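You operate a simulated robot arm through the tools that you are given. There is no shell and no other tool. Be economical: measure what you need, move in short steps, check, and stop when the job is done.

You are at the controls of a simulated robot arm. One attempt, no reset.

Task
Put the tomato with a patch from the tray at N23 in the tin and sticker the other three.
Fine: put the tin's lid back on; the other three stay in their cells; use the press block and blue stickers beside the tin; put the press block back.

Only the result counts: the job must be done as asked and must still hold three seconds after the hand-in. Knocking over, shifting, dropping, spilling or breaking anything else fails it. Lids that push on must go on centred and level and be pressed home; caps that screw on are set level and turned clockwise until they are tight.

Robot
A 7-joint arm with a two-finger parallel gripper, fixed in place. Base frame: the origin is at the foot of the arm, x ahead of it, y to its left, z up. Units: mm, rad, N and s.
Its first joint turns from -2.897 to 2.897 rad. Payload 4.4 kg.
The tool frame sits at the grasp point between the pads (the TCP): z along the fingers, y along the line on which they close. The tips reach 23 mm beyond it. The gripper opens to 94 mm. The fingers are 38 mm wide and 10 mm thick; the gripper's body (54 by 96 mm) begins 39 mm behind the TCP.
Orientation is that of the tool frame in the base frame, as [roll, pitch, yaw] about the fixed x, y, z axes, in that order (R = Rz(yaw) Ry(pitch) Rx(roll)). With the fingers straight down and closing along the base's y, the tool's x points along the base's -x, its y along +y and its z along -z.

Tools
- The arm moves only by the tool move_arm. Its argument "rows" is a list that holds one entry, the list of rows, each a list of 7 numbers: the shift along the base's x, y, z in mm, then the turn, a rotation vector about the base's x, y, z in rad, then the opening, from 0 (shut) to 1 (fully open). In form: [[[x, y, z, rx, ry, rz, hand], ...]]. A call has 1 to 10 rows; each row is the pose to reach, as a shift and turn from the pose commanded when the call began. A row lasts 0.2 s, in which the tool goes at most 50 mm and 0.15 rad; a call with a longer step from one row to the next is refused whole, and so is a gripper value outside its range. A pose out of reach is approached as far as the arm can. The call stops where the force on the tool passes 40 N (or 10 N more than at its start, if that is more) or the arm is blocked; 0.2 s more then pass. Each finger travels about 72 mm/s and halts on what it meets, pressing with about 36 N; the grip force reading is that of the motor and also rises with nothing between the fingers. The clock runs only during rows and for 0.2 s after the last one: add rows that repeat a pose to give the fingers time. It gives the time, the measured TCP pose, the force on the tool (base axes), the opening and the grip force at its end, in the units of the frame above (readings bear some noise).
- Cameras (640 x 400 px; columns grow to the right, rows downward): "scene" is fixed at [400.9, 651.1, 1487.4]; the picture's right is [-0.44, -0.90, 0.00], its down [-0.70, 0.35, -0.62] and it looks along [0.56, -0.28, -0.78] (base axes); focal length 365 px, centre (320, 200). "wrist" rides on the gripper at [86, 16, -75] in the tool frame; the picture's right is [-0.18, 0.98, 0.00], its down [-0.58, -0.11, -0.81] and it looks along [-0.79, -0.15, 0.59] (tool axes); focal length 243 px, centre (320, 200). There is no depth. A picture from a camera that has moved, and an enlarged one, comes with that camera's place and axes in the base frame and with its lens.
- grab_frame(camera): a new picture of that camera. It takes no simulated time.
- zoom(camera, box): a new picture of the part [left, top, right, bottom] of that camera's present view, enlarged. It takes no simulated time.
- finish_job(): hands the job in; it is judged then, once.

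Work in short steps. Places have to be worked out from the pictures, the camera data and where the tool is seen: move nearer, look again, correct. Check each grasp and each placing, and mend what went wrong. You have 120 turns and 76 pictures in all, those below and enlarged ones among them. Open the gripper and draw the arm clear of the work before you hand the job in, unless the task says otherwise; then end with one line.

The tools are called after "Emit:" as a command line: name --argument value ..., lists and objects as JSON in quotes. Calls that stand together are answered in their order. move_arm: Moves the arm, as the interface text tells. Its arguments: {"type":"object","properties":{"rows":{"type":"array"}},"required":["rows"]} The other tools are called the same way: grab_frame (camera) takes a picture; zoom (camera, box) takes an enlarged picture of a part of a camera's view; finish_job () hands the job in.

At the start:

```text
clock: 0.0
position: [762.7, 108.1, 1065.6]
tcp_rot: [-3.142, 0.0, 3.142]
ft_force: [0.2, -0.1, -0.5]
width: 94.0
gripper_force: 0.1
```

scene: 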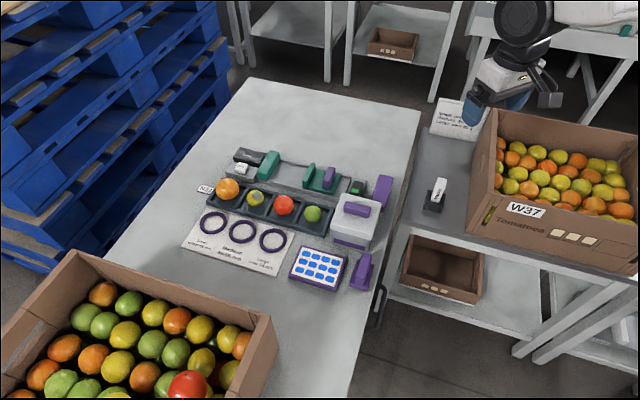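
wrist: 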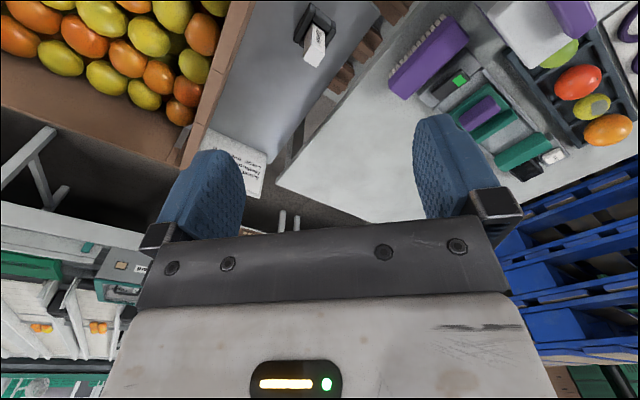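

I see the tray N23 with four tomatoes, the tin with a purple-knobbed lid, a sticker sheet and a purple press block. I enlarge the work area first.

Emit:
zoom --camera "scene" --box '[180, 140, 300, 215]'

Emit:
zoom --camera "scene" --box '[270, 160, 414, 300]'

```text
5.33 times, centred on (240, 178) of scene
camera zoom: at [400.9, 651.1, 1487.4], right [-0.44, -0.9, 0.0], down [-0.7, 0.35, -0.62], along [0.56, -0.28, -0.78], focal length 1948 px, centre (747, 320)
```

zoom: 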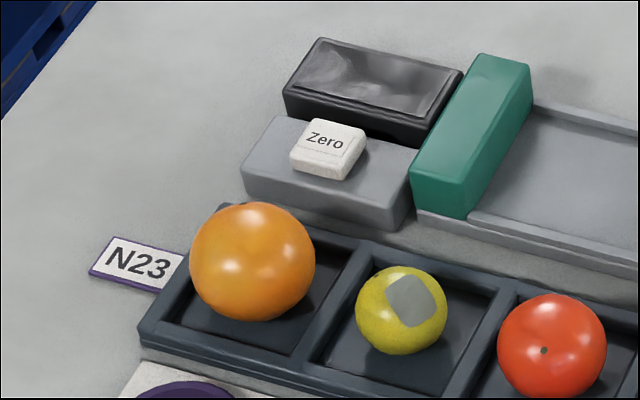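

```text
2.86 times, centred on (342, 230) of scene
camera zoom: at [400.9, 651.1, 1487.4], right [-0.44, -0.9, 0.0], down [-0.7, 0.35, -0.62], along [0.56, -0.28, -0.78], focal length 1044 px, centre (257, 114)
```

zoom: 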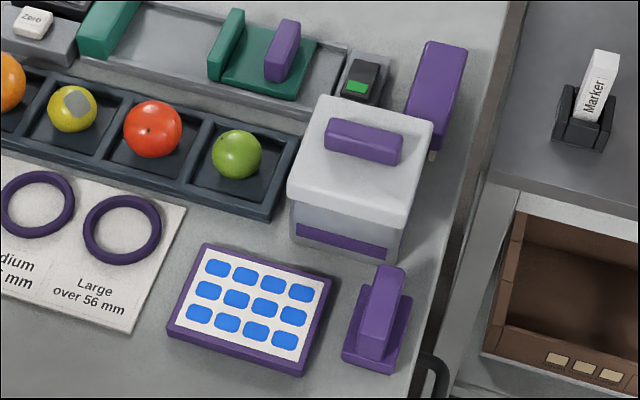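

The patched tomato is the small yellow one at about (998, 538). The tray seems to lie 980–1200 mm out, so I first move closer with a yaw toward it, staying high, to look and test reach.

Emit:
move_arm --rows '[[[5, 35, -8, 0, 0, 0.06, 1], [10, 70, -16, 0, 0, 0.12, 1], [15, 105, -24, 0, 0, 0.18, 1], [20, 140, -32, 0, 0, 0.24, 1], [25, 175, -40, 0, 0, 0.3, 1], [30, 210, -48, 0, 0, 0.36, 1], [35, 240, -56, 0, 0, 0.42, 1], [40, 270, -65, 0, 0, 0.47, 1], [40, 270, -65, 0, 0, 0.47, 1]]]'

Emit:
grab_frame --camera "wrist"

Emit:
grab_frame --camera "scene"

```text
clock: 2.0
position: [801.6, 379.5, 999.7]
tcp_rot: [3.141, 0.0, -2.669]
ft_force: [-0.6, 0.1, 0.7]
width: 94.1
gripper_force: 0.0
```

```text
71 pictures are left
camera wrist: at [717.0, 354.0, 1074.4], right [-0.28, 0.96, 0.0], down [0.57, 0.17, 0.81], along [0.77, 0.23, -0.59], focal length 243 px, centre (320, 200)
```

wrist: 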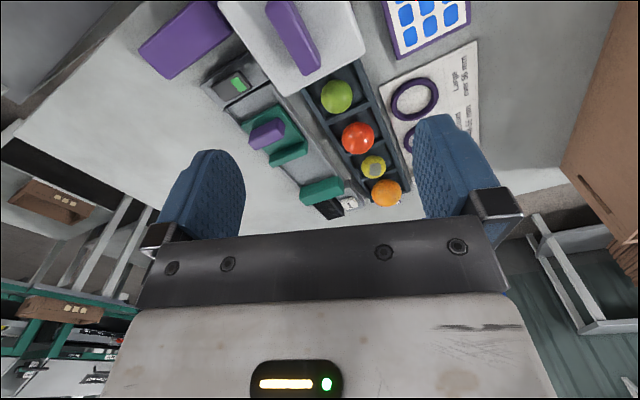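

```text
70 pictures are left
```

scene: 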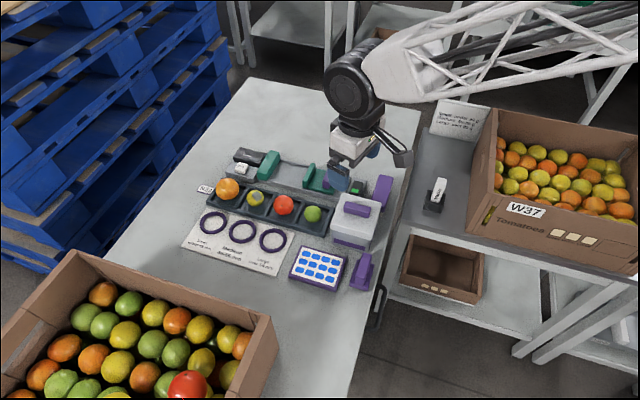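

Triangulation agrees for the tin (≈(810,354)). I now test reach straight down above the yellow tomato, staying high.

Emit:
move_arm --rows '[[[33, 26, -10, 0, 0, 0, 1], [66, 53, -20, 0, 0, 0, 1], [99, 79, -30, 0, 0, 0, 1], [132, 106, -40, 0, 0, 0, 1], [165, 132, -50, 0, 0, 0, 1], [197, 158, -60, 0, 0, 0, 1], [197, 158, -60, 0, 0, 0, 1]]]'

Emit:
grab_frame --camera "wrist"

```text
clock: 3.6
position: [1003.1, 537.1, 939.6]
tcp_rot: [-3.14, 0.0, -2.672]
ft_force: [0.3, 0.1, -0.2]
width: 93.8
gripper_force: 0.0
```

```text
69 pictures are left
camera wrist: at [917.9, 511.8, 1014.0], right [-0.28, 0.96, 0.0], down [0.57, 0.17, 0.81], along [0.77, 0.23, -0.59], focal length 243 px, centre (320, 200)
```

wrist: 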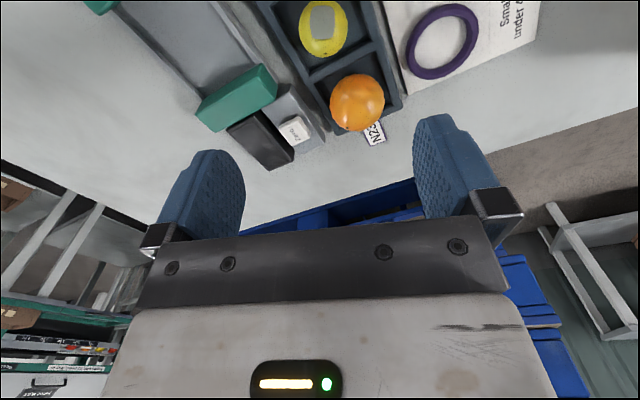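

It reaches fine, and the yellow tomato is confirmed near (997,537). Now I go back to look closely at the press block, sheet and tin.

Emit:
move_arm --rows '[[[-44, -16, 0, 0, 0, 0, 1], [-88, -32, 0, 0, 0, 0, 1], [-132, -48, 0, 0, 0, 0, 1], [-176, -64, 0, 0, 0, 0, 1], [-220, -80, 0, 0, 0, 0, 1], [-264, -96, -10, 0, 0, 0, 1], [-305, -112, -20, 0, 0, 0, 1], [-305, -112, -40, 0, 0, 0, 1], [-305, -112, -40, 0, 0, 0, 1]]]'

Emit:
grab_frame --camera "wrist"

Emit:
zoom --camera "wrist" --box '[240, 0, 440, 125]'

```text
clock: 5.6
position: [693.9, 423.6, 898.3]
tcp_rot: [3.142, 0.001, -2.67]
ft_force: [0.1, -0.2, 0.2]
width: 94.1
gripper_force: 0.1
```

```text
68 pictures are left
camera wrist: at [608.3, 398.5, 972.7], right [-0.28, 0.96, 0.0], down [0.57, 0.17, 0.81], along [0.77, 0.23, -0.59], focal length 243 px, centre (320, 200)
```

wrist: 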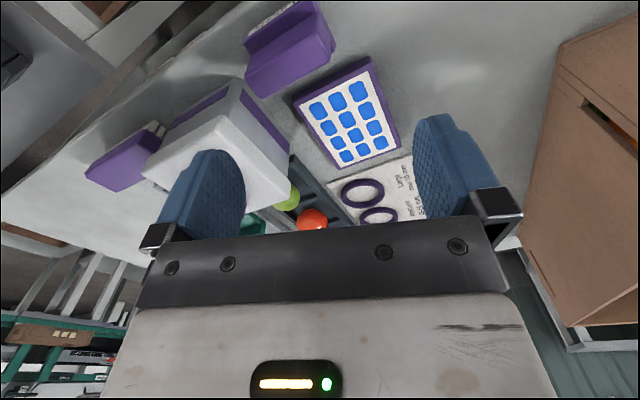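

```text
3.20 times, centred on (340, 62) of wrist
camera zoom: at [608.3, 398.5, 972.7], right [-0.28, 0.96, 0.0], down [0.57, 0.17, 0.81], along [0.77, 0.23, -0.59], focal length 776 px, centre (256, 640)
```

zoom: 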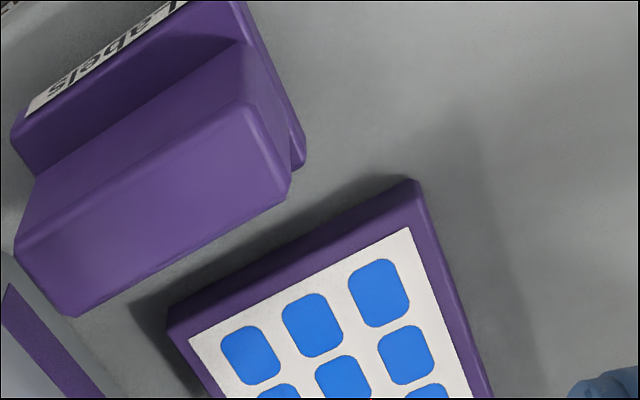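

The press block has a thin upright handle (top ≈(686,400,816), long axis ≈135°), and stickers lie at ≈22 mm pitch. I rotate so that the pads close across the handle and go above it.

Emit:
move_arm --rows '[[[-1, -3, 0, 0, 0, -0.142, 1], [-2, -6, 0, 0, 0, -0.284, 1], [-3, -9, 0, 0, 0, -0.426, 1], [-4, -12, 0, 0, 0, -0.568, 1], [-5, -15, 0, 0, 0, -0.71, 1], [-7, -18, 0, 0, 0, -0.852, 1], [-8, -20, 0, 0, 0, -0.994, 1], [-10, -22, 0, 0, 0, -1.136, 1], [-10, -25, 0, 0, 0, -1.274, 1], [-10, -25, 0, 0, 0, -1.274, 1]]]'

Emit:
grab_frame --camera "wrist"

Emit:
zoom --camera "scene" --box '[320, 200, 416, 300]'

```text
clock: 7.8
position: [682.6, 399.9, 900.0]
tcp_rot: [-3.141, 0.001, 2.336]
ft_force: [0.1, -0.1, 0.0]
width: 94.1
gripper_force: 0.0
```

```text
66 pictures are left
camera wrist: at [634.4, 472.7, 975.1], right [0.84, 0.55, 0.0], down [0.32, -0.49, 0.81], along [0.44, -0.67, -0.59], focal length 243 px, centre (320, 200)
```

wrist: 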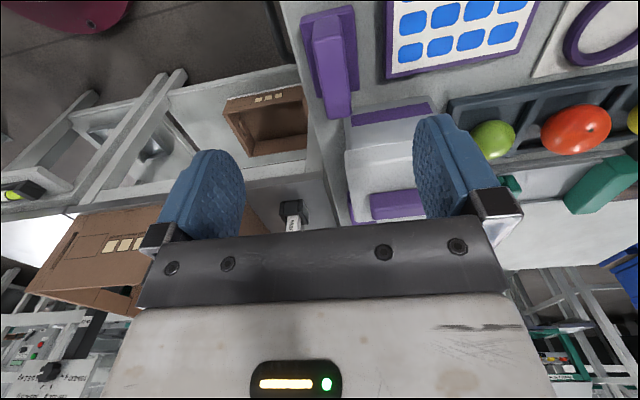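

```text
4.00 times, centred on (368, 250) of scene
camera zoom: at [400.9, 651.1, 1487.4], right [-0.44, -0.9, 0.0], down [-0.7, 0.35, -0.62], along [0.56, -0.28, -0.78], focal length 1461 px, centre (128, 0)
```

zoom: 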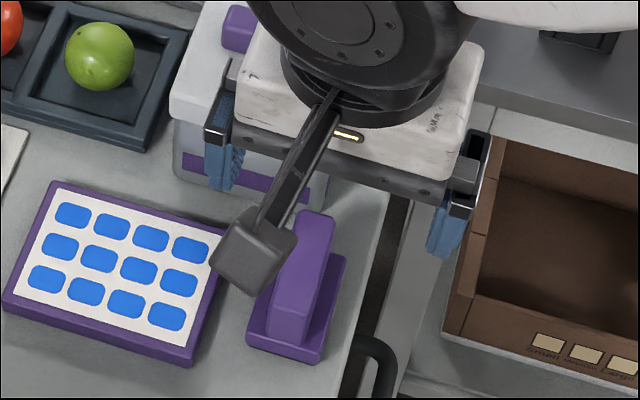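

Emit:
zoom --camera "wrist" --box '[280, 0, 440, 125]'

```text
3.20 times, centred on (360, 62) of wrist
camera zoom: at [634.4, 472.7, 975.1], right [0.84, 0.55, 0.0], down [0.32, -0.49, 0.81], along [0.44, -0.67, -0.59], focal length 776 px, centre (192, 640)
```

zoom: 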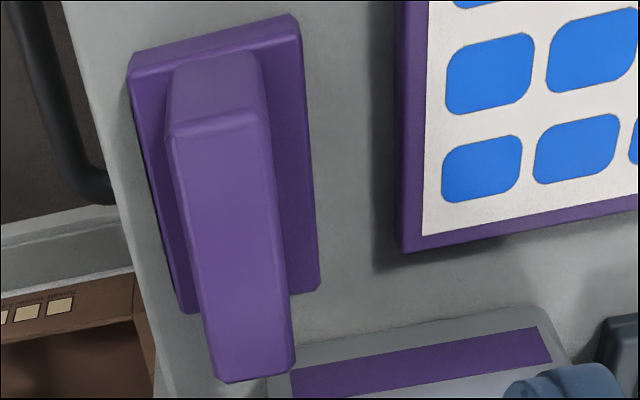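

Handle top centre is ≈(696,399,792), about 62×19 mm on a 66×40 plate. I descend around it with half-open fingers.

Emit:
move_arm --rows '[[[13, -1, 0, 0, 0, 0.02, 0.5], [13, -1, 0, 0, 0, 0.02, 0.5], [13, -1, -40, 0, 0, 0.02, 0.5], [13, -1, -70, 0, 0, 0.02, 0.5], [13, -1, -70, 0, 0, 0.02, 0.5]]]'

Emit:
grab_frame --camera "wrist"

Emit:
zoom --camera "scene" --box '[320, 200, 416, 300]'

```text
clock: 9.0
position: [696.4, 400.3, 829.6]
tcp_rot: [3.141, -0.002, 2.357]
ft_force: [-0.3, 0.1, -1.2]
width: 47.2
gripper_force: 0.0
```

```text
63 pictures are left
camera wrist: at [644.8, 472.1, 904.3], right [0.82, 0.57, 0.0], down [0.33, -0.49, 0.81], along [0.46, -0.66, -0.59], focal length 243 px, centre (320, 200)
```

wrist: 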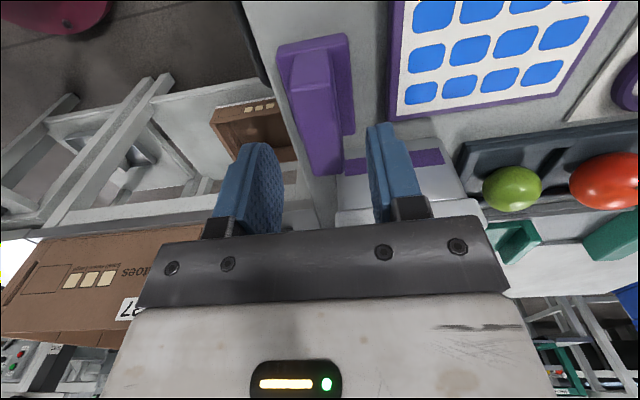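

```text
4.00 times, centred on (368, 250) of scene
camera zoom: at [400.9, 651.1, 1487.4], right [-0.44, -0.9, 0.0], down [-0.7, 0.35, -0.62], along [0.56, -0.28, -0.78], focal length 1461 px, centre (128, 0)
```

zoom: 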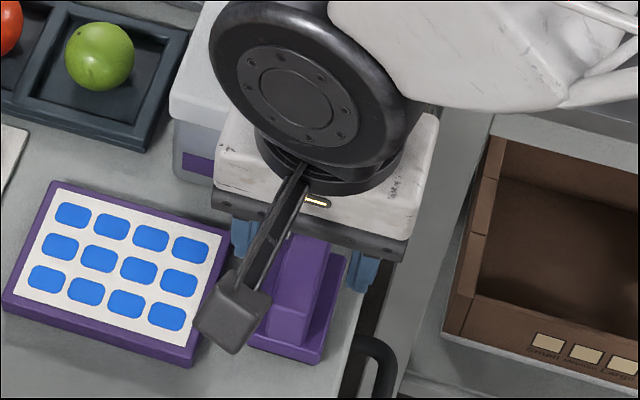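

The fingers straddle the handle. Descend to z≈781 and close.

Emit:
move_arm --rows '[[[0, -1, -25, 0, 0, 0, 0.5], [0, -1, -48, 0, 0, 0, 0.5], [0, -1, -48, 0, 0, 0, 0.5], [0, -1, -48, 0, 0, 0, 0.0], [0, -1, -48, 0, 0, 0, 0.0], [0, -1, -48, 0, 0, 0, 0.0]]]'

```text
clock: 10.4
position: [694.7, 399.7, 780.3]
tcp_rot: [-3.14, 0.0, 2.357]
ft_force: [0.7, -0.5, 0.8]
width: 41.1
gripper_force: 36.0
```

Width 41 mm suggests the tips have closed on the 40 mm wide plate, not the handle. Looking.

Emit:
zoom --camera "wrist" --box '[200, 0, 440, 150]'

Emit:
zoom --camera "scene" --box '[330, 220, 410, 300]'

```text
2.67 times, centred on (320, 75) of wrist
camera zoom: at [645.2, 470.0, 855.9], right [0.82, 0.57, 0.0], down [0.34, -0.49, 0.81], along [0.46, -0.66, -0.59], focal length 647 px, centre (320, 533)
```

zoom: 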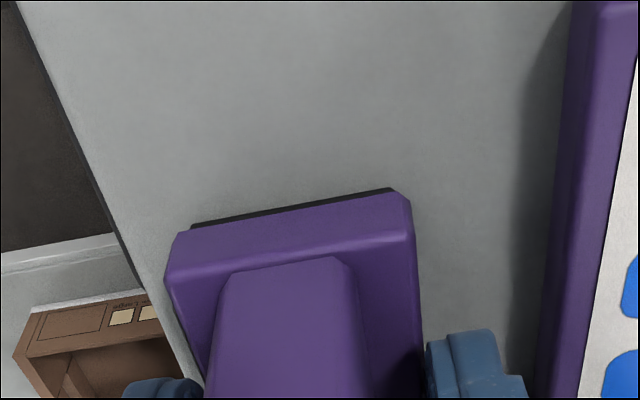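

```text
5.00 times, centred on (370, 260) of scene
camera zoom: at [400.9, 651.1, 1487.4], right [-0.44, -0.9, 0.0], down [-0.7, 0.35, -0.62], along [0.56, -0.28, -0.78], focal length 1826 px, centre (70, -100)
```

zoom: 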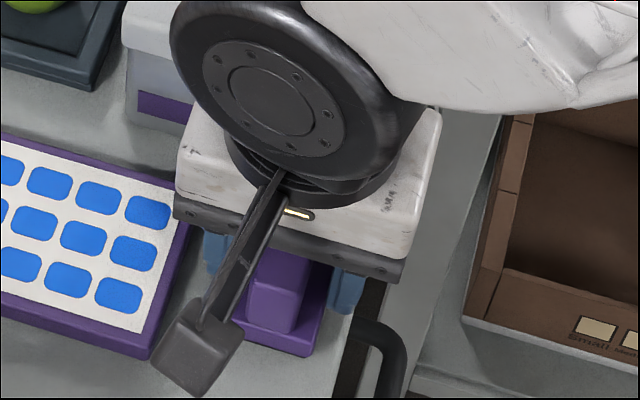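

Indeed the tips hold the plate edges. I open, rise 9 mm and close again on the handle.

Emit:
move_arm --rows '[[[0, 0, 0, 0, 0, 0, 0.5], [0, 0, 0, 0, 0, 0, 0.5], [0, 0, 9, 0, 0, 0, 0.5], [0, 0, 9, 0, 0, 0, 0.5], [0, 0, 9, 0, 0, 0, 0.0], [0, 0, 9, 0, 0, 0, 0.0], [0, 0, 9, 0, 0, 0, 0.0]]]'

Emit:
zoom --camera "wrist" --box '[200, 0, 440, 150]'

```text
clock: 12.0
position: [696.3, 399.3, 790.4]
tcp_rot: [-3.141, 0.0, 2.358]
ft_force: [1.2, 1.3, 1.8]
width: 21.4
gripper_force: 36.3
```

```text
2.67 times, centred on (320, 75) of wrist
camera zoom: at [645.5, 470.5, 865.8], right [0.82, 0.57, 0.0], down [0.33, -0.49, 0.81], along [0.46, -0.66, -0.59], focal length 647 px, centre (320, 533)
```

zoom: 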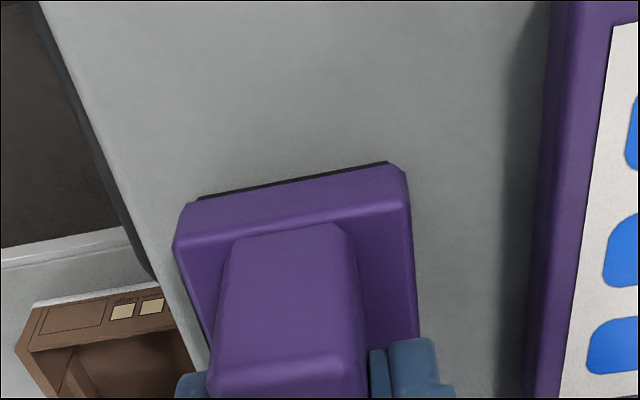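

Handle gripped (21.4 mm); rest pose is TCP ≈(696,399.5,790), yaw 2.357. Lift 90 mm and check its lower part.

Emit:
move_arm --rows '[[[0, 0, 30, 0, 0, 0, 0.0], [0, 0, 60, 0, 0, 0, 0.0], [0, 0, 90, 0, 0, 0, 0.0], [0, 0, 90, 0, 0, 0, 0.0]]]'

Emit:
zoom --camera "scene" --box '[290, 160, 418, 300]'

Emit:
zoom --camera "wrist" --box '[200, 0, 440, 150]'

```text
clock: 13.0
position: [696.8, 398.3, 882.8]
tcp_rot: [-3.14, -0.001, 2.358]
ft_force: [0.0, 0.0, -1.5]
width: 21.3
gripper_force: 35.5
```

```text
2.86 times, centred on (354, 230) of scene
camera zoom: at [400.9, 651.1, 1487.4], right [-0.44, -0.9, 0.0], down [-0.7, 0.35, -0.62], along [0.56, -0.28, -0.78], focal length 1044 px, centre (223, 114)
```

zoom: 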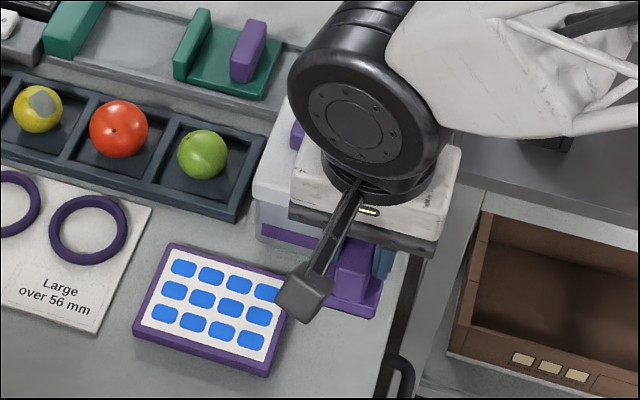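

```text
2.67 times, centred on (320, 75) of wrist
camera zoom: at [645.4, 470.3, 957.2], right [0.82, 0.57, 0.0], down [0.34, -0.49, 0.81], along [0.46, -0.66, -0.59], focal length 647 px, centre (320, 533)
```

zoom: 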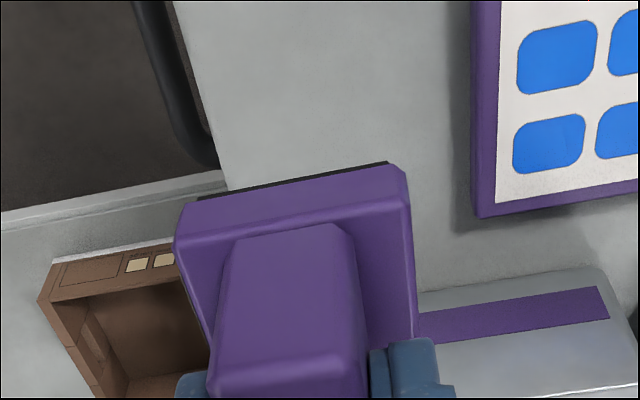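

I'd like to see the block's underside, so I raise it and tilt the tool toward the scene camera.

Emit:
move_arm --rows '[[[0, 0, 40, 0, 0, 0, 0], [0, 0, 80, 0.09, 0.105, 0, 0], [0, 0, 120, 0.18, 0.21, 0, 0], [0, 0, 150, 0.27, 0.315, 0, 0], [0, 0, 150, 0.36, 0.42, 0, 0], [0, 0, 150, 0.45, 0.525, 0, 0], [0, 0, 150, 0.54, 0.63, 0, 0], [0, 0, 150, 0.63, 0.735, 0, 0], [0, 0, 150, 0.72, 0.84, 0, 0], [0, 0, 150, 0.81, 0.945, 0, 0]]]'

Emit:
zoom --camera "scene" --box '[300, 60, 460, 220]'

```text
clock: 15.2
position: [696.8, 397.7, 1032.2]
tcp_rot: [-2.924, -1.238, 2.201]
ft_force: [-0.1, 0.1, -0.9]
width: 21.4
gripper_force: 35.7
```

```text
2.50 times, centred on (380, 140) of scene
camera zoom: at [400.9, 651.1, 1487.4], right [-0.44, -0.9, 0.0], down [-0.7, 0.35, -0.62], along [0.56, -0.28, -0.78], focal length 913 px, centre (170, 350)
```

zoom: 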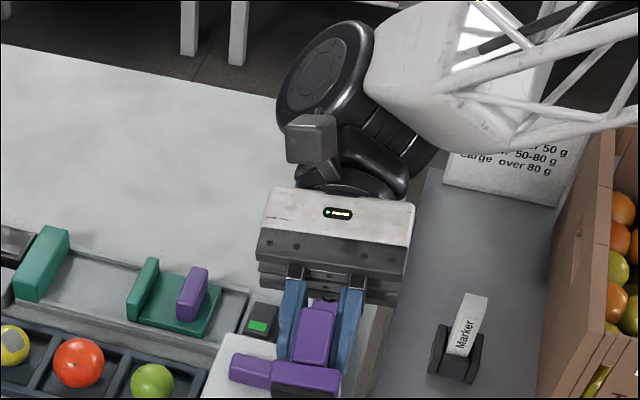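

Emit:
zoom --camera "scene" --box '[390, 180, 470, 240]'

Emit:
zoom --camera "scene" --box '[380, 170, 470, 240]'

```text
6.67 times, centred on (430, 210) of scene
camera zoom: at [400.9, 651.1, 1487.4], right [-0.44, -0.9, 0.0], down [-0.7, 0.35, -0.62], along [0.56, -0.28, -0.78], focal length 2435 px, centre (-413, 133)
```

zoom: 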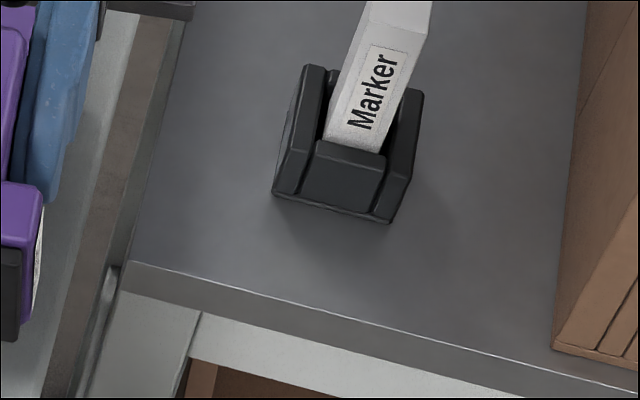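

```text
5.71 times, centred on (425, 205) of scene
camera zoom: at [400.9, 651.1, 1487.4], right [-0.44, -0.9, 0.0], down [-0.7, 0.35, -0.62], along [0.56, -0.28, -0.78], focal length 2087 px, centre (-280, 171)
```

zoom: 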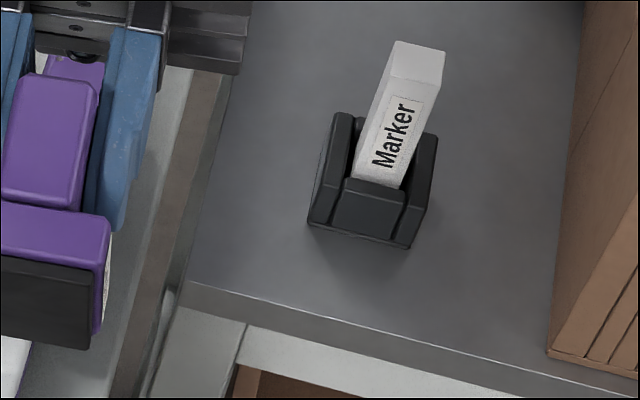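

Emit:
zoom --camera "scene" --box '[345, 195, 409, 235]'

```text
10.00 times, centred on (377, 215) of scene
camera zoom: at [400.9, 651.1, 1487.4], right [-0.44, -0.9, 0.0], down [-0.7, 0.35, -0.62], along [0.56, -0.28, -0.78], focal length 3653 px, centre (-250, 50)
```

zoom: 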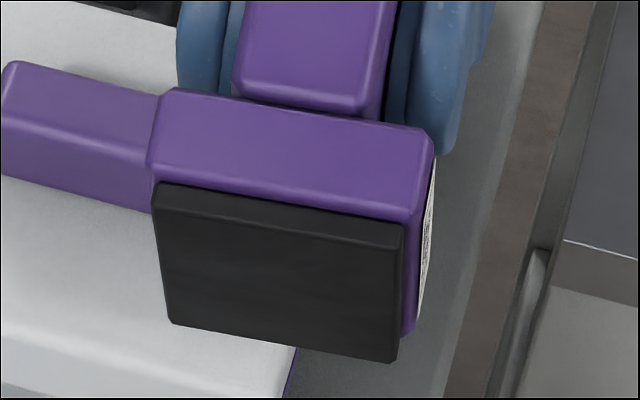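

The underside is a flat black pad (~60×36 mm). I untilt and move over the corner sticker A at ≈(750,437.6), staying above.

Emit:
move_arm --rows '[[[0, 0, 0, -0.09, -0.105, 0, 0], [0, 0, 0, -0.18, -0.21, 0, 0], [0, 0, 0, -0.27, -0.315, 0, 0], [0, 0, 0, -0.36, -0.42, 0, 0], [10, 8, 0, -0.45, -0.525, 0, 0], [20, 16, 0, -0.54, -0.63, 0, 0], [30, 24, 0, -0.63, -0.735, 0, 0], [40, 32, -20, -0.72, -0.84, 0, 0], [53, 40, -60, -0.81, -0.945, 0, 0], [53, 40, -100, -0.81, -0.945, 0, 0]]]'

Emit:
move_arm --rows '[[[0, 0, -40, 0, 0, 0, 0], [0, 0, -75, 0, 0, 0, 0], [0, 0, -100, 0, 0, 0, 0], [0, 0, -100, 0, 0, 0, 0]]]'

Emit:
zoom --camera "scene" --box '[270, 180, 398, 300]'

Emit:
grab_frame --camera "wrist"

```text
clock: 17.4
position: [749.8, 439.2, 934.2]
tcp_rot: [3.14, 0.001, 2.357]
ft_force: [1.0, 0.5, 0.9]
width: 21.2
gripper_force: 35.6
```

```text
clock: 18.4
position: [748.1, 439.9, 832.5]
tcp_rot: [3.141, -0.001, 2.358]
ft_force: [-0.1, -0.2, -0.6]
width: 21.3
gripper_force: 36.1
```

```text
3.33 times, centred on (334, 240) of scene
camera zoom: at [400.9, 651.1, 1487.4], right [-0.44, -0.9, 0.0], down [-0.7, 0.35, -0.62], along [0.56, -0.28, -0.78], focal length 1218 px, centre (273, 67)
```

zoom: 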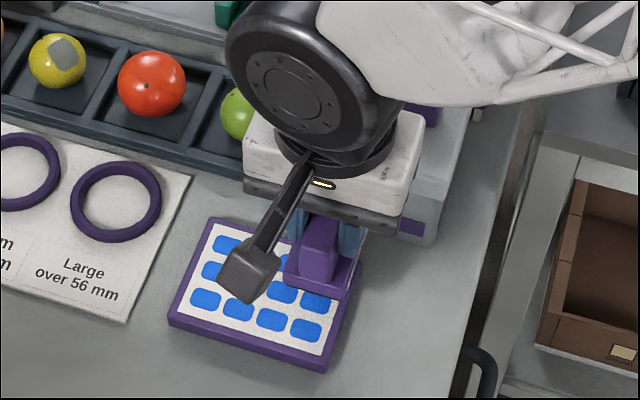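

```text
51 pictures are left
camera wrist: at [698.3, 510.6, 907.5], right [0.82, 0.57, 0.0], down [0.33, -0.49, 0.81], along [0.46, -0.66, -0.59], focal length 243 px, centre (320, 200)
```

wrist: 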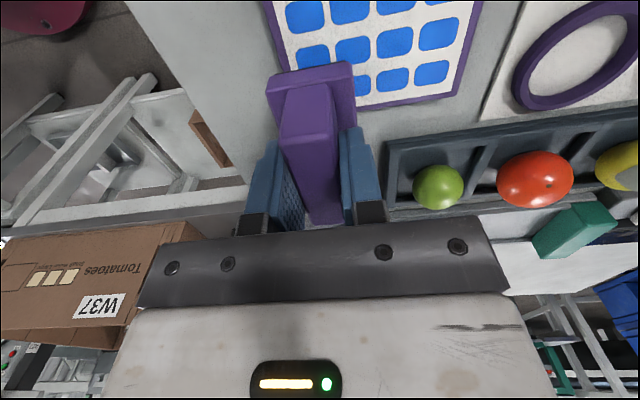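

Sticker A is under the block. Descend in fine steps until light contact.

Emit:
move_arm --rows '[[[1, -1, -15, 0, 0, 0, 0], [1, -1, -25, 0, 0, 0, 0], [1, -1, -28, 0, 0, 0, 0], [1, -1, -30, 0, 0, 0, 0], [1, -1, -31, 0, 0, 0, 0]]]'

```text
clock: 19.6
position: [750.4, 436.7, 803.7]
tcp_rot: [3.139, 0.003, 2.358]
ft_force: [5.8, 5.3, 29.7]
width: 21.8
gripper_force: 35.9
```

Contact (~30 N). Lift 40 mm and see whether the sticker came along.

Emit:
move_arm --rows '[[[0, 0, 5, 0, 0, 0, 0], [0, 0, 30, 0, 0, 0, 0], [0, 0, 70, 0, 0, 0, 0], [-30, -30, 80, 0, 0, 0, 0], [-30, -30, 80, 0, 0, 0, 0]]]'

Emit:
zoom --camera "scene" --box '[270, 180, 398, 300]'

```text
clock: 20.8
position: [722.0, 404.4, 883.7]
tcp_rot: [3.141, 0.0, 2.358]
ft_force: [-0.5, -0.7, -1.0]
width: 21.3
gripper_force: 36.0
```

```text
3.33 times, centred on (334, 240) of scene
camera zoom: at [400.9, 651.1, 1487.4], right [-0.44, -0.9, 0.0], down [-0.7, 0.35, -0.62], along [0.56, -0.28, -0.78], focal length 1218 px, centre (273, 67)
```

zoom: 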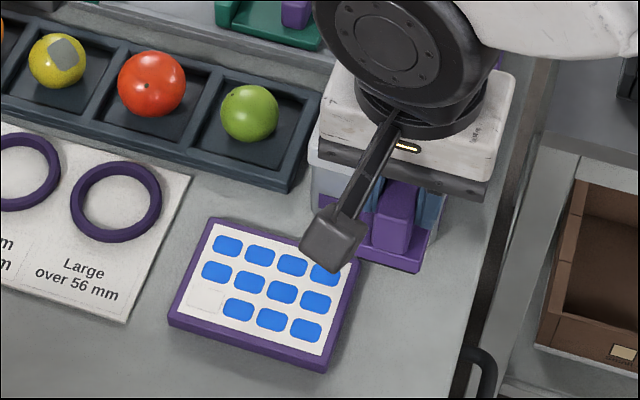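

Sticker dispensed (one gone from the sheet). Next, over the green tomato at ≈(892,426,760), passing high over the tin.

Emit:
move_arm --rows '[[[0, 0, 40, 0, 0, 0, 0], [20, 5, 70, 0, 0, 0, 0], [60, 10, 70, 0, 0, 0, 0], [100, 15, 70, 0, 0, 0, 0], [140, 20, 70, 0, 0, 0, 0], [170, 22, 60, 0, 0, 0, 0], [170, 22, 20, 0, 0, 0, 0], [170, 22, -10, 0, 0, 0, 0], [170, 22, -20, 0, 0, 0, 0], [170, 22, -20, 0, 0, 0, 0]]]'

Emit:
grab_frame --camera "wrist"

Emit:
zoom --camera "scene" --box '[240, 150, 352, 220]'

```text
clock: 23.0
position: [890.7, 429.6, 859.4]
tcp_rot: [3.14, 0.001, 2.359]
ft_force: [-1.3, -0.7, -0.7]
width: 21.1
gripper_force: 35.7
```

```text
49 pictures are left
camera wrist: at [840.7, 500.5, 933.8], right [0.82, 0.57, 0.0], down [0.33, -0.49, 0.81], along [0.46, -0.66, -0.59], focal length 243 px, centre (320, 200)
```

wrist: 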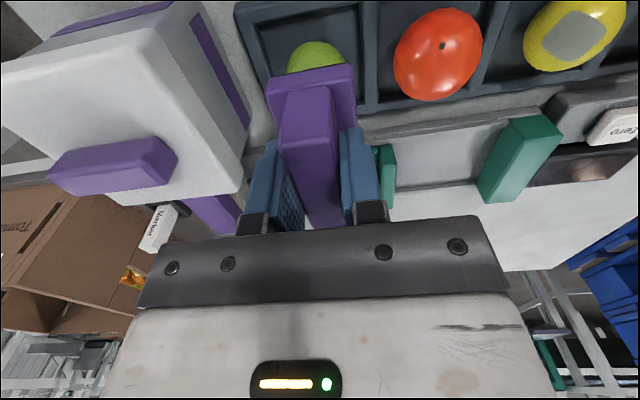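

```text
5.71 times, centred on (296, 185) of scene
camera zoom: at [400.9, 651.1, 1487.4], right [-0.44, -0.9, 0.0], down [-0.7, 0.35, -0.62], along [0.56, -0.28, -0.78], focal length 2087 px, centre (457, 286)
```

zoom: 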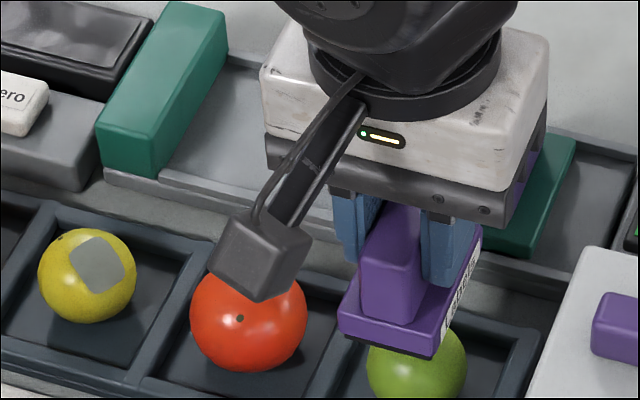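

The block is over the green tomato (≈(888,428), top ≈784). Descend slowly toward contact.

Emit:
move_arm --rows '[[[-2, -1, -12, 0, 0, 0, 0], [-2, -1, -18, 0, 0, 0, 0], [-2, -1, -21, 0, 0, 0, 0], [-2, -1, -23, 0, 0, 0, 0]]]'

```text
clock: 24.0
position: [888.9, 428.0, 837.6]
tcp_rot: [3.141, 0.0, 2.357]
ft_force: [0.0, -0.4, -0.4]
width: 21.3
gripper_force: 35.8
```

Emit:
move_arm --rows '[[[0, 0, -2, 0, 0, 0, 0], [0, 0, -3, 0, 0, 0, 0], [0, 0, -4, 0, 0, 0, 0]]]'

```text
clock: 24.8
position: [888.7, 428.1, 834.3]
tcp_rot: [-3.141, 0.001, 2.359]
ft_force: [0.1, -0.7, -1.6]
width: 21.3
gripper_force: 36.0
```

No contact yet; continue in 1 mm steps.

Emit:
move_arm --rows '[[[0, 0, -1, 0, 0, 0, 0], [0, 0, -2, 0, 0, 0, 0], [0, 0, -3, 0, 0, 0, 0], [0, 0, -4, 0, 0, 0, 0]]]'

```text
clock: 25.8
position: [889.0, 427.8, 833.3]
tcp_rot: [3.139, 0.001, 2.357]
ft_force: [-2.2, -3.4, 29.4]
width: 21.5
gripper_force: 36.5
```

Contact at ~29 N. Lift and move back toward the sheet to see the result.

Emit:
move_arm --rows '[[[0, 0, 4, 0, 0, 0, 0], [0, 0, 30, 0, 0, 0, 0], [0, 0, 70, 0, 0, 0, 0], [-40, -5, 115, 0, 0, 0, 0], [-80, -8, 115, 0, 0, 0, 0], [-118, 0, 115, 0, 0, 0, 0], [-138, 8, 100, 0, 0, 0, 0], [-138, 8, 60, 0, 0, 0, 0], [-138, 8, 40, 0, 0, 0, 0]]]'

Emit:
zoom --camera "scene" --box '[200, 140, 360, 240]'

```text
refused: row 4 steps farther than a row can; nothing moved
```

```text
4.00 times, centred on (280, 190) of scene
camera zoom: at [400.9, 651.1, 1487.4], right [-0.44, -0.9, 0.0], down [-0.7, 0.35, -0.62], along [0.56, -0.28, -0.78], focal length 1461 px, centre (480, 240)
```

zoom: 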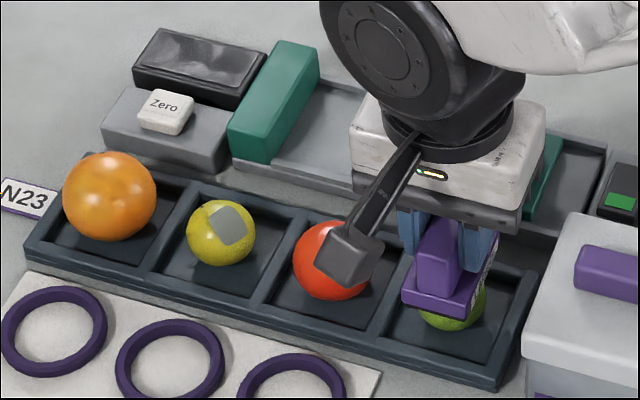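

Row too long; redo with smaller steps.

Emit:
move_arm --rows '[[[0, 0, 4, 0, 0, 0, 0], [0, 0, 35, 0, 0, 0, 0], [0, 0, 75, 0, 0, 0, 0], [-20, 0, 110, 0, 0, 0, 0], [-60, -3, 115, 0, 0, 0, 0], [-100, 0, 115, 0, 0, 0, 0], [-138, 8, 100, 0, 0, 0, 0], [-138, 8, 60, 0, 0, 0, 0], [-138, 8, 20, 0, 0, 0, 0], [-138, 8, 5, 0, 0, 0, 0]]]'

Emit:
zoom --camera "scene" --box '[230, 160, 390, 260]'

```text
clock: 28.0
position: [751.2, 435.6, 839.0]
tcp_rot: [-3.141, 0.0, 2.359]
ft_force: [0.3, 0.2, -0.9]
width: 21.6
gripper_force: 35.7
```

```text
4.00 times, centred on (310, 210) of scene
camera zoom: at [400.9, 651.1, 1487.4], right [-0.44, -0.9, 0.0], down [-0.7, 0.35, -0.62], along [0.56, -0.28, -0.78], focal length 1461 px, centre (360, 160)
```

zoom: 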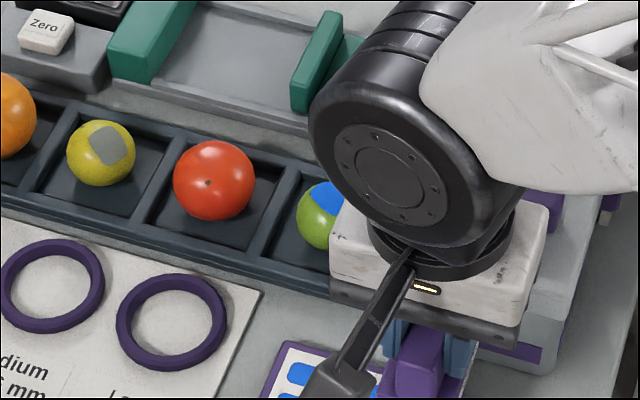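

The green tomato has its blue sticker. Press the sheet again for the second one.

Emit:
move_arm --rows '[[[-1, 2, -20, 0, 0, 0, 0], [-1, 2, -29, 0, 0, 0, 0], [-1, 2, -31, 0, 0, 0, 0], [-1, 2, -33, 0, 0, 0, 0], [-1, 2, -34, 0, 0, 0, 0], [-1, 2, -35, 0, 0, 0, 0], [-1, 2, -36, 0, 0, 0, 0], [-1, 2, -37, 0, 0, 0, 0]]]'

```text
clock: 29.8
position: [749.7, 437.6, 800.1]
tcp_rot: [3.141, 0.0, 2.357]
ft_force: [0.3, -13.6, 34.4]
width: 21.4
gripper_force: 36.3
```

Second sticker taken (34 N press). Go to the red tomato at ≈(942.5,484), top ≈792.

Emit:
move_arm --rows '[[[0, 0, 5, 0, 0, 0, 0], [0, 0, 45, 0, 0, 0, 0], [0, 0, 90, 0, 0, 0, 0], [20, 5, 125, 0, 0, 0, 0], [65, 15, 130, 0, 0, 0, 0], [110, 26, 130, 0, 0, 0, 0], [155, 37, 130, 0, 0, 0, 0], [193, 46, 110, 0, 0, 0, 0], [193, 46, 70, 0, 0, 0, 0], [193, 46, 62, 0, 0, 0, 0]]]'

Emit:
grab_frame --camera "wrist"

Emit:
grab_frame --camera "scene"

```text
clock: 32.0
position: [942.7, 482.7, 860.6]
tcp_rot: [3.139, 0.0, 2.357]
ft_force: [-0.4, 0.8, -1.5]
width: 21.6
gripper_force: 36.1
```

```text
45 pictures are left
camera wrist: at [892.1, 554.0, 935.5], right [0.82, 0.57, 0.0], down [0.33, -0.49, 0.81], along [0.46, -0.66, -0.59], focal length 243 px, centre (320, 200)
```

wrist: 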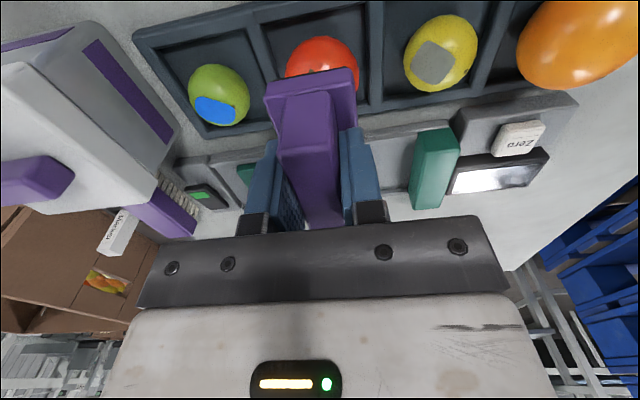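

```text
44 pictures are left
```

scene: 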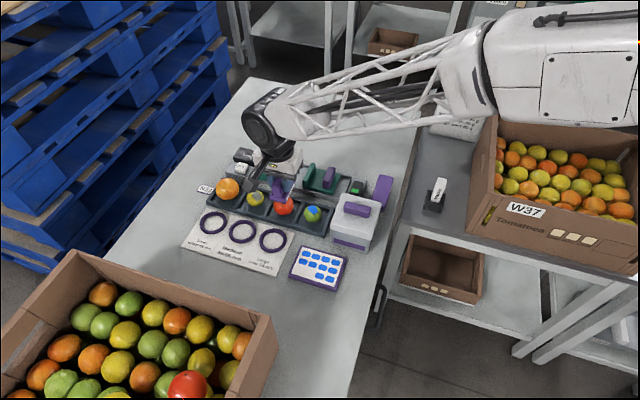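

Aligned over red. Descend to contact.

Emit:
move_arm --rows '[[[0, 1, -10, 0, 0, 0, 0], [0, 1, -14, 0, 0, 0, 0], [0, 1, -16, 0, 0, 0, 0], [0, 1, -17, 0, 0, 0, 0], [0, 1, -18, 0, 0, 0, 0], [0, 1, -19, 0, 0, 0, 0]]]'

```text
clock: 33.4
position: [941.5, 484.0, 840.1]
tcp_rot: [3.141, 0.001, 2.359]
ft_force: [0.6, 0.6, -0.8]
width: 21.5
gripper_force: 36.5
```

Emit:
move_arm --rows '[[[0, 0, -1, 0, 0, 0, 0], [0, 0, -2, 0, 0, 0, 0], [0, 0, -3, 0, 0, 0, 0], [0, 0, -4, 0, 0, 0, 0], [0, 0, -5, 0, 0, 0, 0]]]'

```text
clock: 34.6
position: [943.7, 484.4, 836.6]
tcp_rot: [3.14, -0.001, 2.358]
ft_force: [-1.1, -1.1, 8.9]
width: 21.4
gripper_force: 35.7
```

Light contact at 9 N; press a little more to match the previous one.

Emit:
move_arm --rows '[[[0, 0, -0.7, 0, 0, 0, 0], [0, 0, -1.2, 0, 0, 0, 0]]]'

```text
clock: 35.2
position: [942.4, 485.3, 835.8]
tcp_rot: [3.141, -0.001, 2.357]
ft_force: [0.4, -0.8, 20.9]
width: 21.5
gripper_force: 35.9
```

Pressed at 21 N. Lift and return over the sheet.

Emit:
move_arm --rows '[[[0, 0, 4, 0, 0, 0, 0], [0, 0, 40, 0, 0, 0, 0], [0, 0, 80, 0, 0, 0, 0], [-40, -10, 100, 0, 0, 0, 0], [-85, -20, 105, 0, 0, 0, 0], [-130, -30, 105, 0, 0, 0, 0], [-170, -40, 95, 0, 0, 0, 0], [-193, -47, 60, 0, 0, 0, 0], [-193, -47, 20, 0, 0, 0, 0], [-193, -47, 0, 0, 0, 0, 0]]]'

Emit:
zoom --camera "scene" --box '[230, 160, 390, 260]'

```text
clock: 37.4
position: [749.6, 434.7, 834.7]
tcp_rot: [-3.141, -0.001, 2.36]
ft_force: [-0.3, -0.2, -1.0]
width: 21.4
gripper_force: 36.2
```

```text
4.00 times, centred on (310, 210) of scene
camera zoom: at [400.9, 651.1, 1487.4], right [-0.44, -0.9, 0.0], down [-0.7, 0.35, -0.62], along [0.56, -0.28, -0.78], focal length 1461 px, centre (360, 160)
```

zoom: 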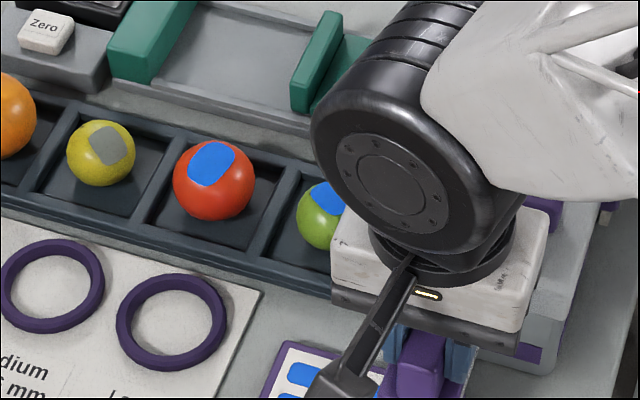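

Red is stickered. Press the sheet for the third sticker.

Emit:
move_arm --rows '[[[0, 3, -18, 0, 0, 0, 0], [0, 3, -27, 0, 0, 0, 0], [0, 3, -29, 0, 0, 0, 0], [0, 3, -30, 0, 0, 0, 0], [0, 3, -31, 0, 0, 0, 0], [0, 3, -32, 0, 0, 0, 0], [0, 3, -33, 0, 0, 0, 0], [0, 3, -34, 0, 0, 0, 0]]]'

```text
clock: 39.2
position: [748.8, 440.9, 800.1]
tcp_rot: [-3.141, 0.0, 2.357]
ft_force: [0.4, -0.4, -0.4]
width: 21.4
gripper_force: 35.8
```

Emit:
move_arm --rows '[[[0, 0, -1, 0, 0, 0, 0], [0, 0, -1.7, 0, 0, 0, 0], [0, 0, -2.4, 0, 0, 0, 0], [0, 0, -3, 0, 0, 0, 0]]]'

```text
clock: 40.2
position: [751.1, 441.3, 800.7]
tcp_rot: [3.14, 0.001, 2.359]
ft_force: [0.5, -0.7, 3.0]
width: 21.4
gripper_force: 35.4
stopped in row 4: the force on the tool passed its limit (the readings are from after the stop); the commanded pose is now the measured one
```

Third sticker press hit the force limit, so contact was sure. Lift and head to the orange tomato at ≈(1053,593).

Emit:
move_arm --rows '[[[0, 0, 5, 0, 0, 0, 0], [0, 0, 45, 0, 0, 0, 0], [0, 0, 90, 0, 0, 0, 0], [30, 15, 120, 0, 0, 0, 0], [72, 36, 125, 0, 0, 0, 0], [114, 57, 125, 0, 0, 0, 0], [156, 78, 125, 0, 0, 0, 0], [198, 99, 125, 0, 0, 0, 0], [240, 120, 125, 0, 0, 0, 0], [282, 141, 125, 0, 0, 0, 0]]]'

Emit:
move_arm --rows '[[[20, 11, -20, 0, 0, 0, 0], [20, 11, -45, 0, 0, 0, 0], [20, 11, -52, 0, 0, 0, 0], [20, 11, -52, 0, 0, 0, 0]]]'

Emit:
grab_frame --camera "wrist"

Emit:
zoom --camera "scene" --box '[190, 140, 350, 240]'

```text
clock: 42.5
position: [1033.1, 582.6, 930.5]
tcp_rot: [3.137, 0.003, 2.357]
ft_force: [-0.7, 0.5, 0.5]
width: 21.5
gripper_force: 36.4
```

```text
clock: 43.5
position: [1053.2, 592.3, 872.9]
tcp_rot: [3.139, -0.001, 2.357]
ft_force: [0.1, -0.2, -2.0]
width: 21.6
gripper_force: 36.0
```

```text
42 pictures are left
camera wrist: at [1001.9, 664.3, 947.5], right [0.82, 0.57, 0.0], down [0.33, -0.49, 0.81], along [0.46, -0.66, -0.59], focal length 243 px, centre (320, 200)
```

wrist: 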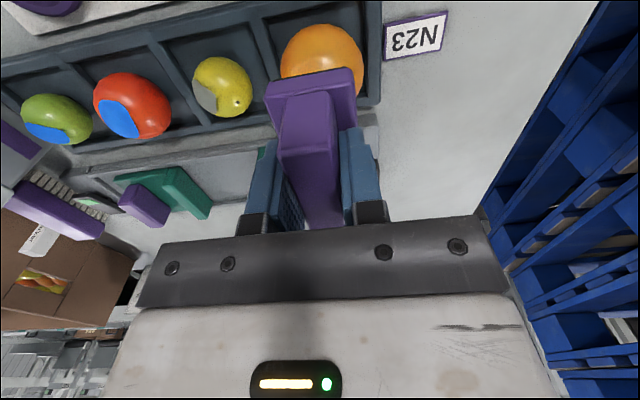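

```text
4.00 times, centred on (270, 190) of scene
camera zoom: at [400.9, 651.1, 1487.4], right [-0.44, -0.9, 0.0], down [-0.7, 0.35, -0.62], along [0.56, -0.28, -0.78], focal length 1461 px, centre (520, 240)
```

zoom: 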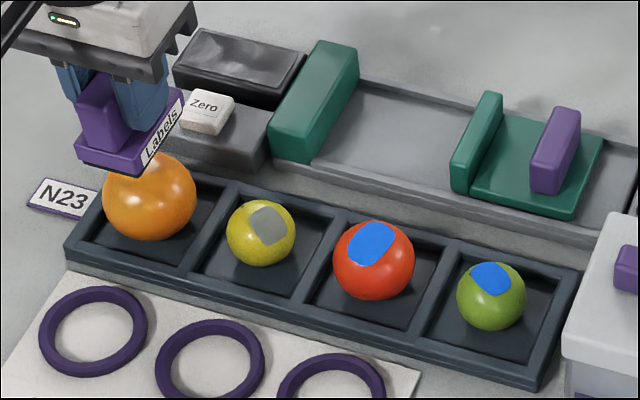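

Block is centred over orange. Descend to contact.

Emit:
move_arm --rows '[[[0, 0, -12, 0, 0, 0, 0], [0, 0, -17, 0, 0, 0, 0], [0, 0, -20, 0, 0, 0, 0], [0, 0, -22, 0, 0, 0, 0], [0, 0, -23, 0, 0, 0, 0], [0, 0, -24, 0, 0, 0, 0]]]'

```text
clock: 44.9
position: [1053.2, 593.3, 849.2]
tcp_rot: [3.14, 0.0, 2.359]
ft_force: [-0.1, 0.0, -1.4]
width: 21.4
gripper_force: 36.1
```

Emit:
move_arm --rows '[[[0, 0, -1, 0, 0, 0, 0], [0, 0, -2, 0, 0, 0, 0], [0, 0, -3, 0, 0, 0, 0], [0, 0, -4, 0, 0, 0, 0], [0, 0, -5, 0, 0, 0, 0]]]'

```text
clock: 46.0
position: [1053.6, 593.9, 844.5]
tcp_rot: [3.14, 0.0, 2.357]
ft_force: [0.3, -0.5, -1.2]
width: 21.5
gripper_force: 36.1
```

Emit:
move_arm --rows '[[[0, 0, -0.8, 0, 0, 0, 0], [0, 0, -1.6, 0, 0, 0, 0], [0, 0, -2.3, 0, 0, 0, 0]]]'

```text
clock: 46.9
position: [1053.2, 593.3, 842.5]
tcp_rot: [3.137, 0.002, 2.357]
ft_force: [-0.1, -0.4, 13.2]
width: 21.6
gripper_force: 36.1
```

Emit:
move_arm --rows '[[[0, 0, -0.6, 0, 0, 0, 0], [0, 0, -0.9, 0, 0, 0, 0]]]'

```text
clock: 47.5
position: [1053.3, 593.6, 843.1]
tcp_rot: [3.138, 0.003, 2.357]
ft_force: [-4.3, -4.1, 31.9]
width: 21.4
gripper_force: 35.8
```

Pressed at 32 N. Lift and carry the block back toward its spot.

Emit:
move_arm --rows '[[[0, 0, 4, 0, 0, 0, 0], [0, 0, 40, 0, 0, 0, 0], [0, 0, 75, 0, 0, 0, 0], [-30, -16, 90, 0, 0, 0, 0], [-72, -39, 90, 0, 0, 0, 0], [-114, -62, 90, 0, 0, 0, 0], [-156, -85, 90, 0, 0, 0, 0], [-198, -107, 90, 0, 0, 0, 0], [-240, -130, 80, 0, 0, 0, 0], [-280, -152, 70, 0, 0, 0, 0]]]'

Emit:
move_arm --rows '[[[-40, -22, -20, 0, 0, 0, 0], [-78, -42, -50, 0, 0, 0, 0], [-78, -42, -80, 0, 0, 0, 0], [-78, -42, -90, 0, 0, 0, 0], [-78, -42, -90, 0, 0, 0, 0]]]'

Emit:
zoom --camera "scene" --box '[200, 140, 400, 300]'

```text
clock: 49.6
position: [771.9, 441.1, 910.5]
tcp_rot: [3.138, 0.001, 2.358]
ft_force: [-0.2, 0.3, -0.6]
width: 21.3
gripper_force: 35.7
```

```text
refused: row 2 steps farther than a row can; nothing moved
```

```text
2.50 times, centred on (300, 220) of scene
camera zoom: at [400.9, 651.1, 1487.4], right [-0.44, -0.9, 0.0], down [-0.7, 0.35, -0.62], along [0.56, -0.28, -0.78], focal length 913 px, centre (370, 150)
```

zoom: 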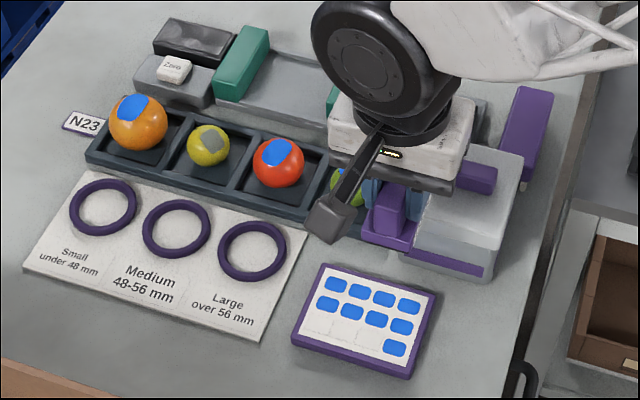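

All three have stickers and nine remain. Now put the block back over its original spot.

Emit:
move_arm --rows '[[[-38, -21, -10, 0, 0, 0, 0], [-76, -42, -20, 0, 0, 0, 0], [-76, -42, -60, 0, 0, 0, 0], [-76, -42, -90, 0, 0, 0, 0], [-76, -42, -105, 0, 0, 0, 0], [-76, -42, -105, 0, 0, 0, 0]]]'

```text
clock: 51.0
position: [698.0, 399.9, 804.0]
tcp_rot: [3.14, 0.0, 2.357]
ft_force: [-0.2, -0.2, -0.8]
width: 21.4
gripper_force: 36.4
```

Emit:
move_arm --rows '[[[-1.5, -0.5, -8, 0, 0, 0, 0], [-1.5, -0.5, -10, 0, 0, 0, 0], [-1.5, -0.5, -11.5, 0, 0, 0, 0], [-1.5, -0.5, -13, 0, 0, 0, 0], [-1.5, -0.5, -14, 0, 0, 0, 0]]]'

```text
clock: 52.2
position: [697.1, 398.7, 791.7]
tcp_rot: [3.14, 0.0, 2.356]
ft_force: [0.4, 0.1, -0.9]
width: 21.4
gripper_force: 35.8
```

Emit:
move_arm --rows '[[[-1, 0, -1, 0, 0, 0, 0], [-1, 0, -2, 0, 0, 0, 0], [-1, 0, -2.7, 0, 0, 0, 0], [-1, 0, -3.4, 0, 0, 0, 0]]]'

```text
clock: 53.2
position: [695.2, 398.6, 787.8]
tcp_rot: [3.138, -0.001, 2.359]
ft_force: [0.2, -0.3, 0.0]
width: 21.2
gripper_force: 35.8
```

No contact yet (the block has slid slightly up in the grip); continue gently.

Emit:
move_arm --rows '[[[0, 0, -0.8, 0, 0, 0, 0], [0, 0, -1.6, 0, 0, 0, 0], [0, 0, -2.4, 0, 0, 0, 0]]]'

```text
clock: 54.0
position: [695.1, 398.6, 786.5]
tcp_rot: [3.137, 0.0, 2.357]
ft_force: [1.0, -0.5, -1.3]
width: 21.3
gripper_force: 36.0
```

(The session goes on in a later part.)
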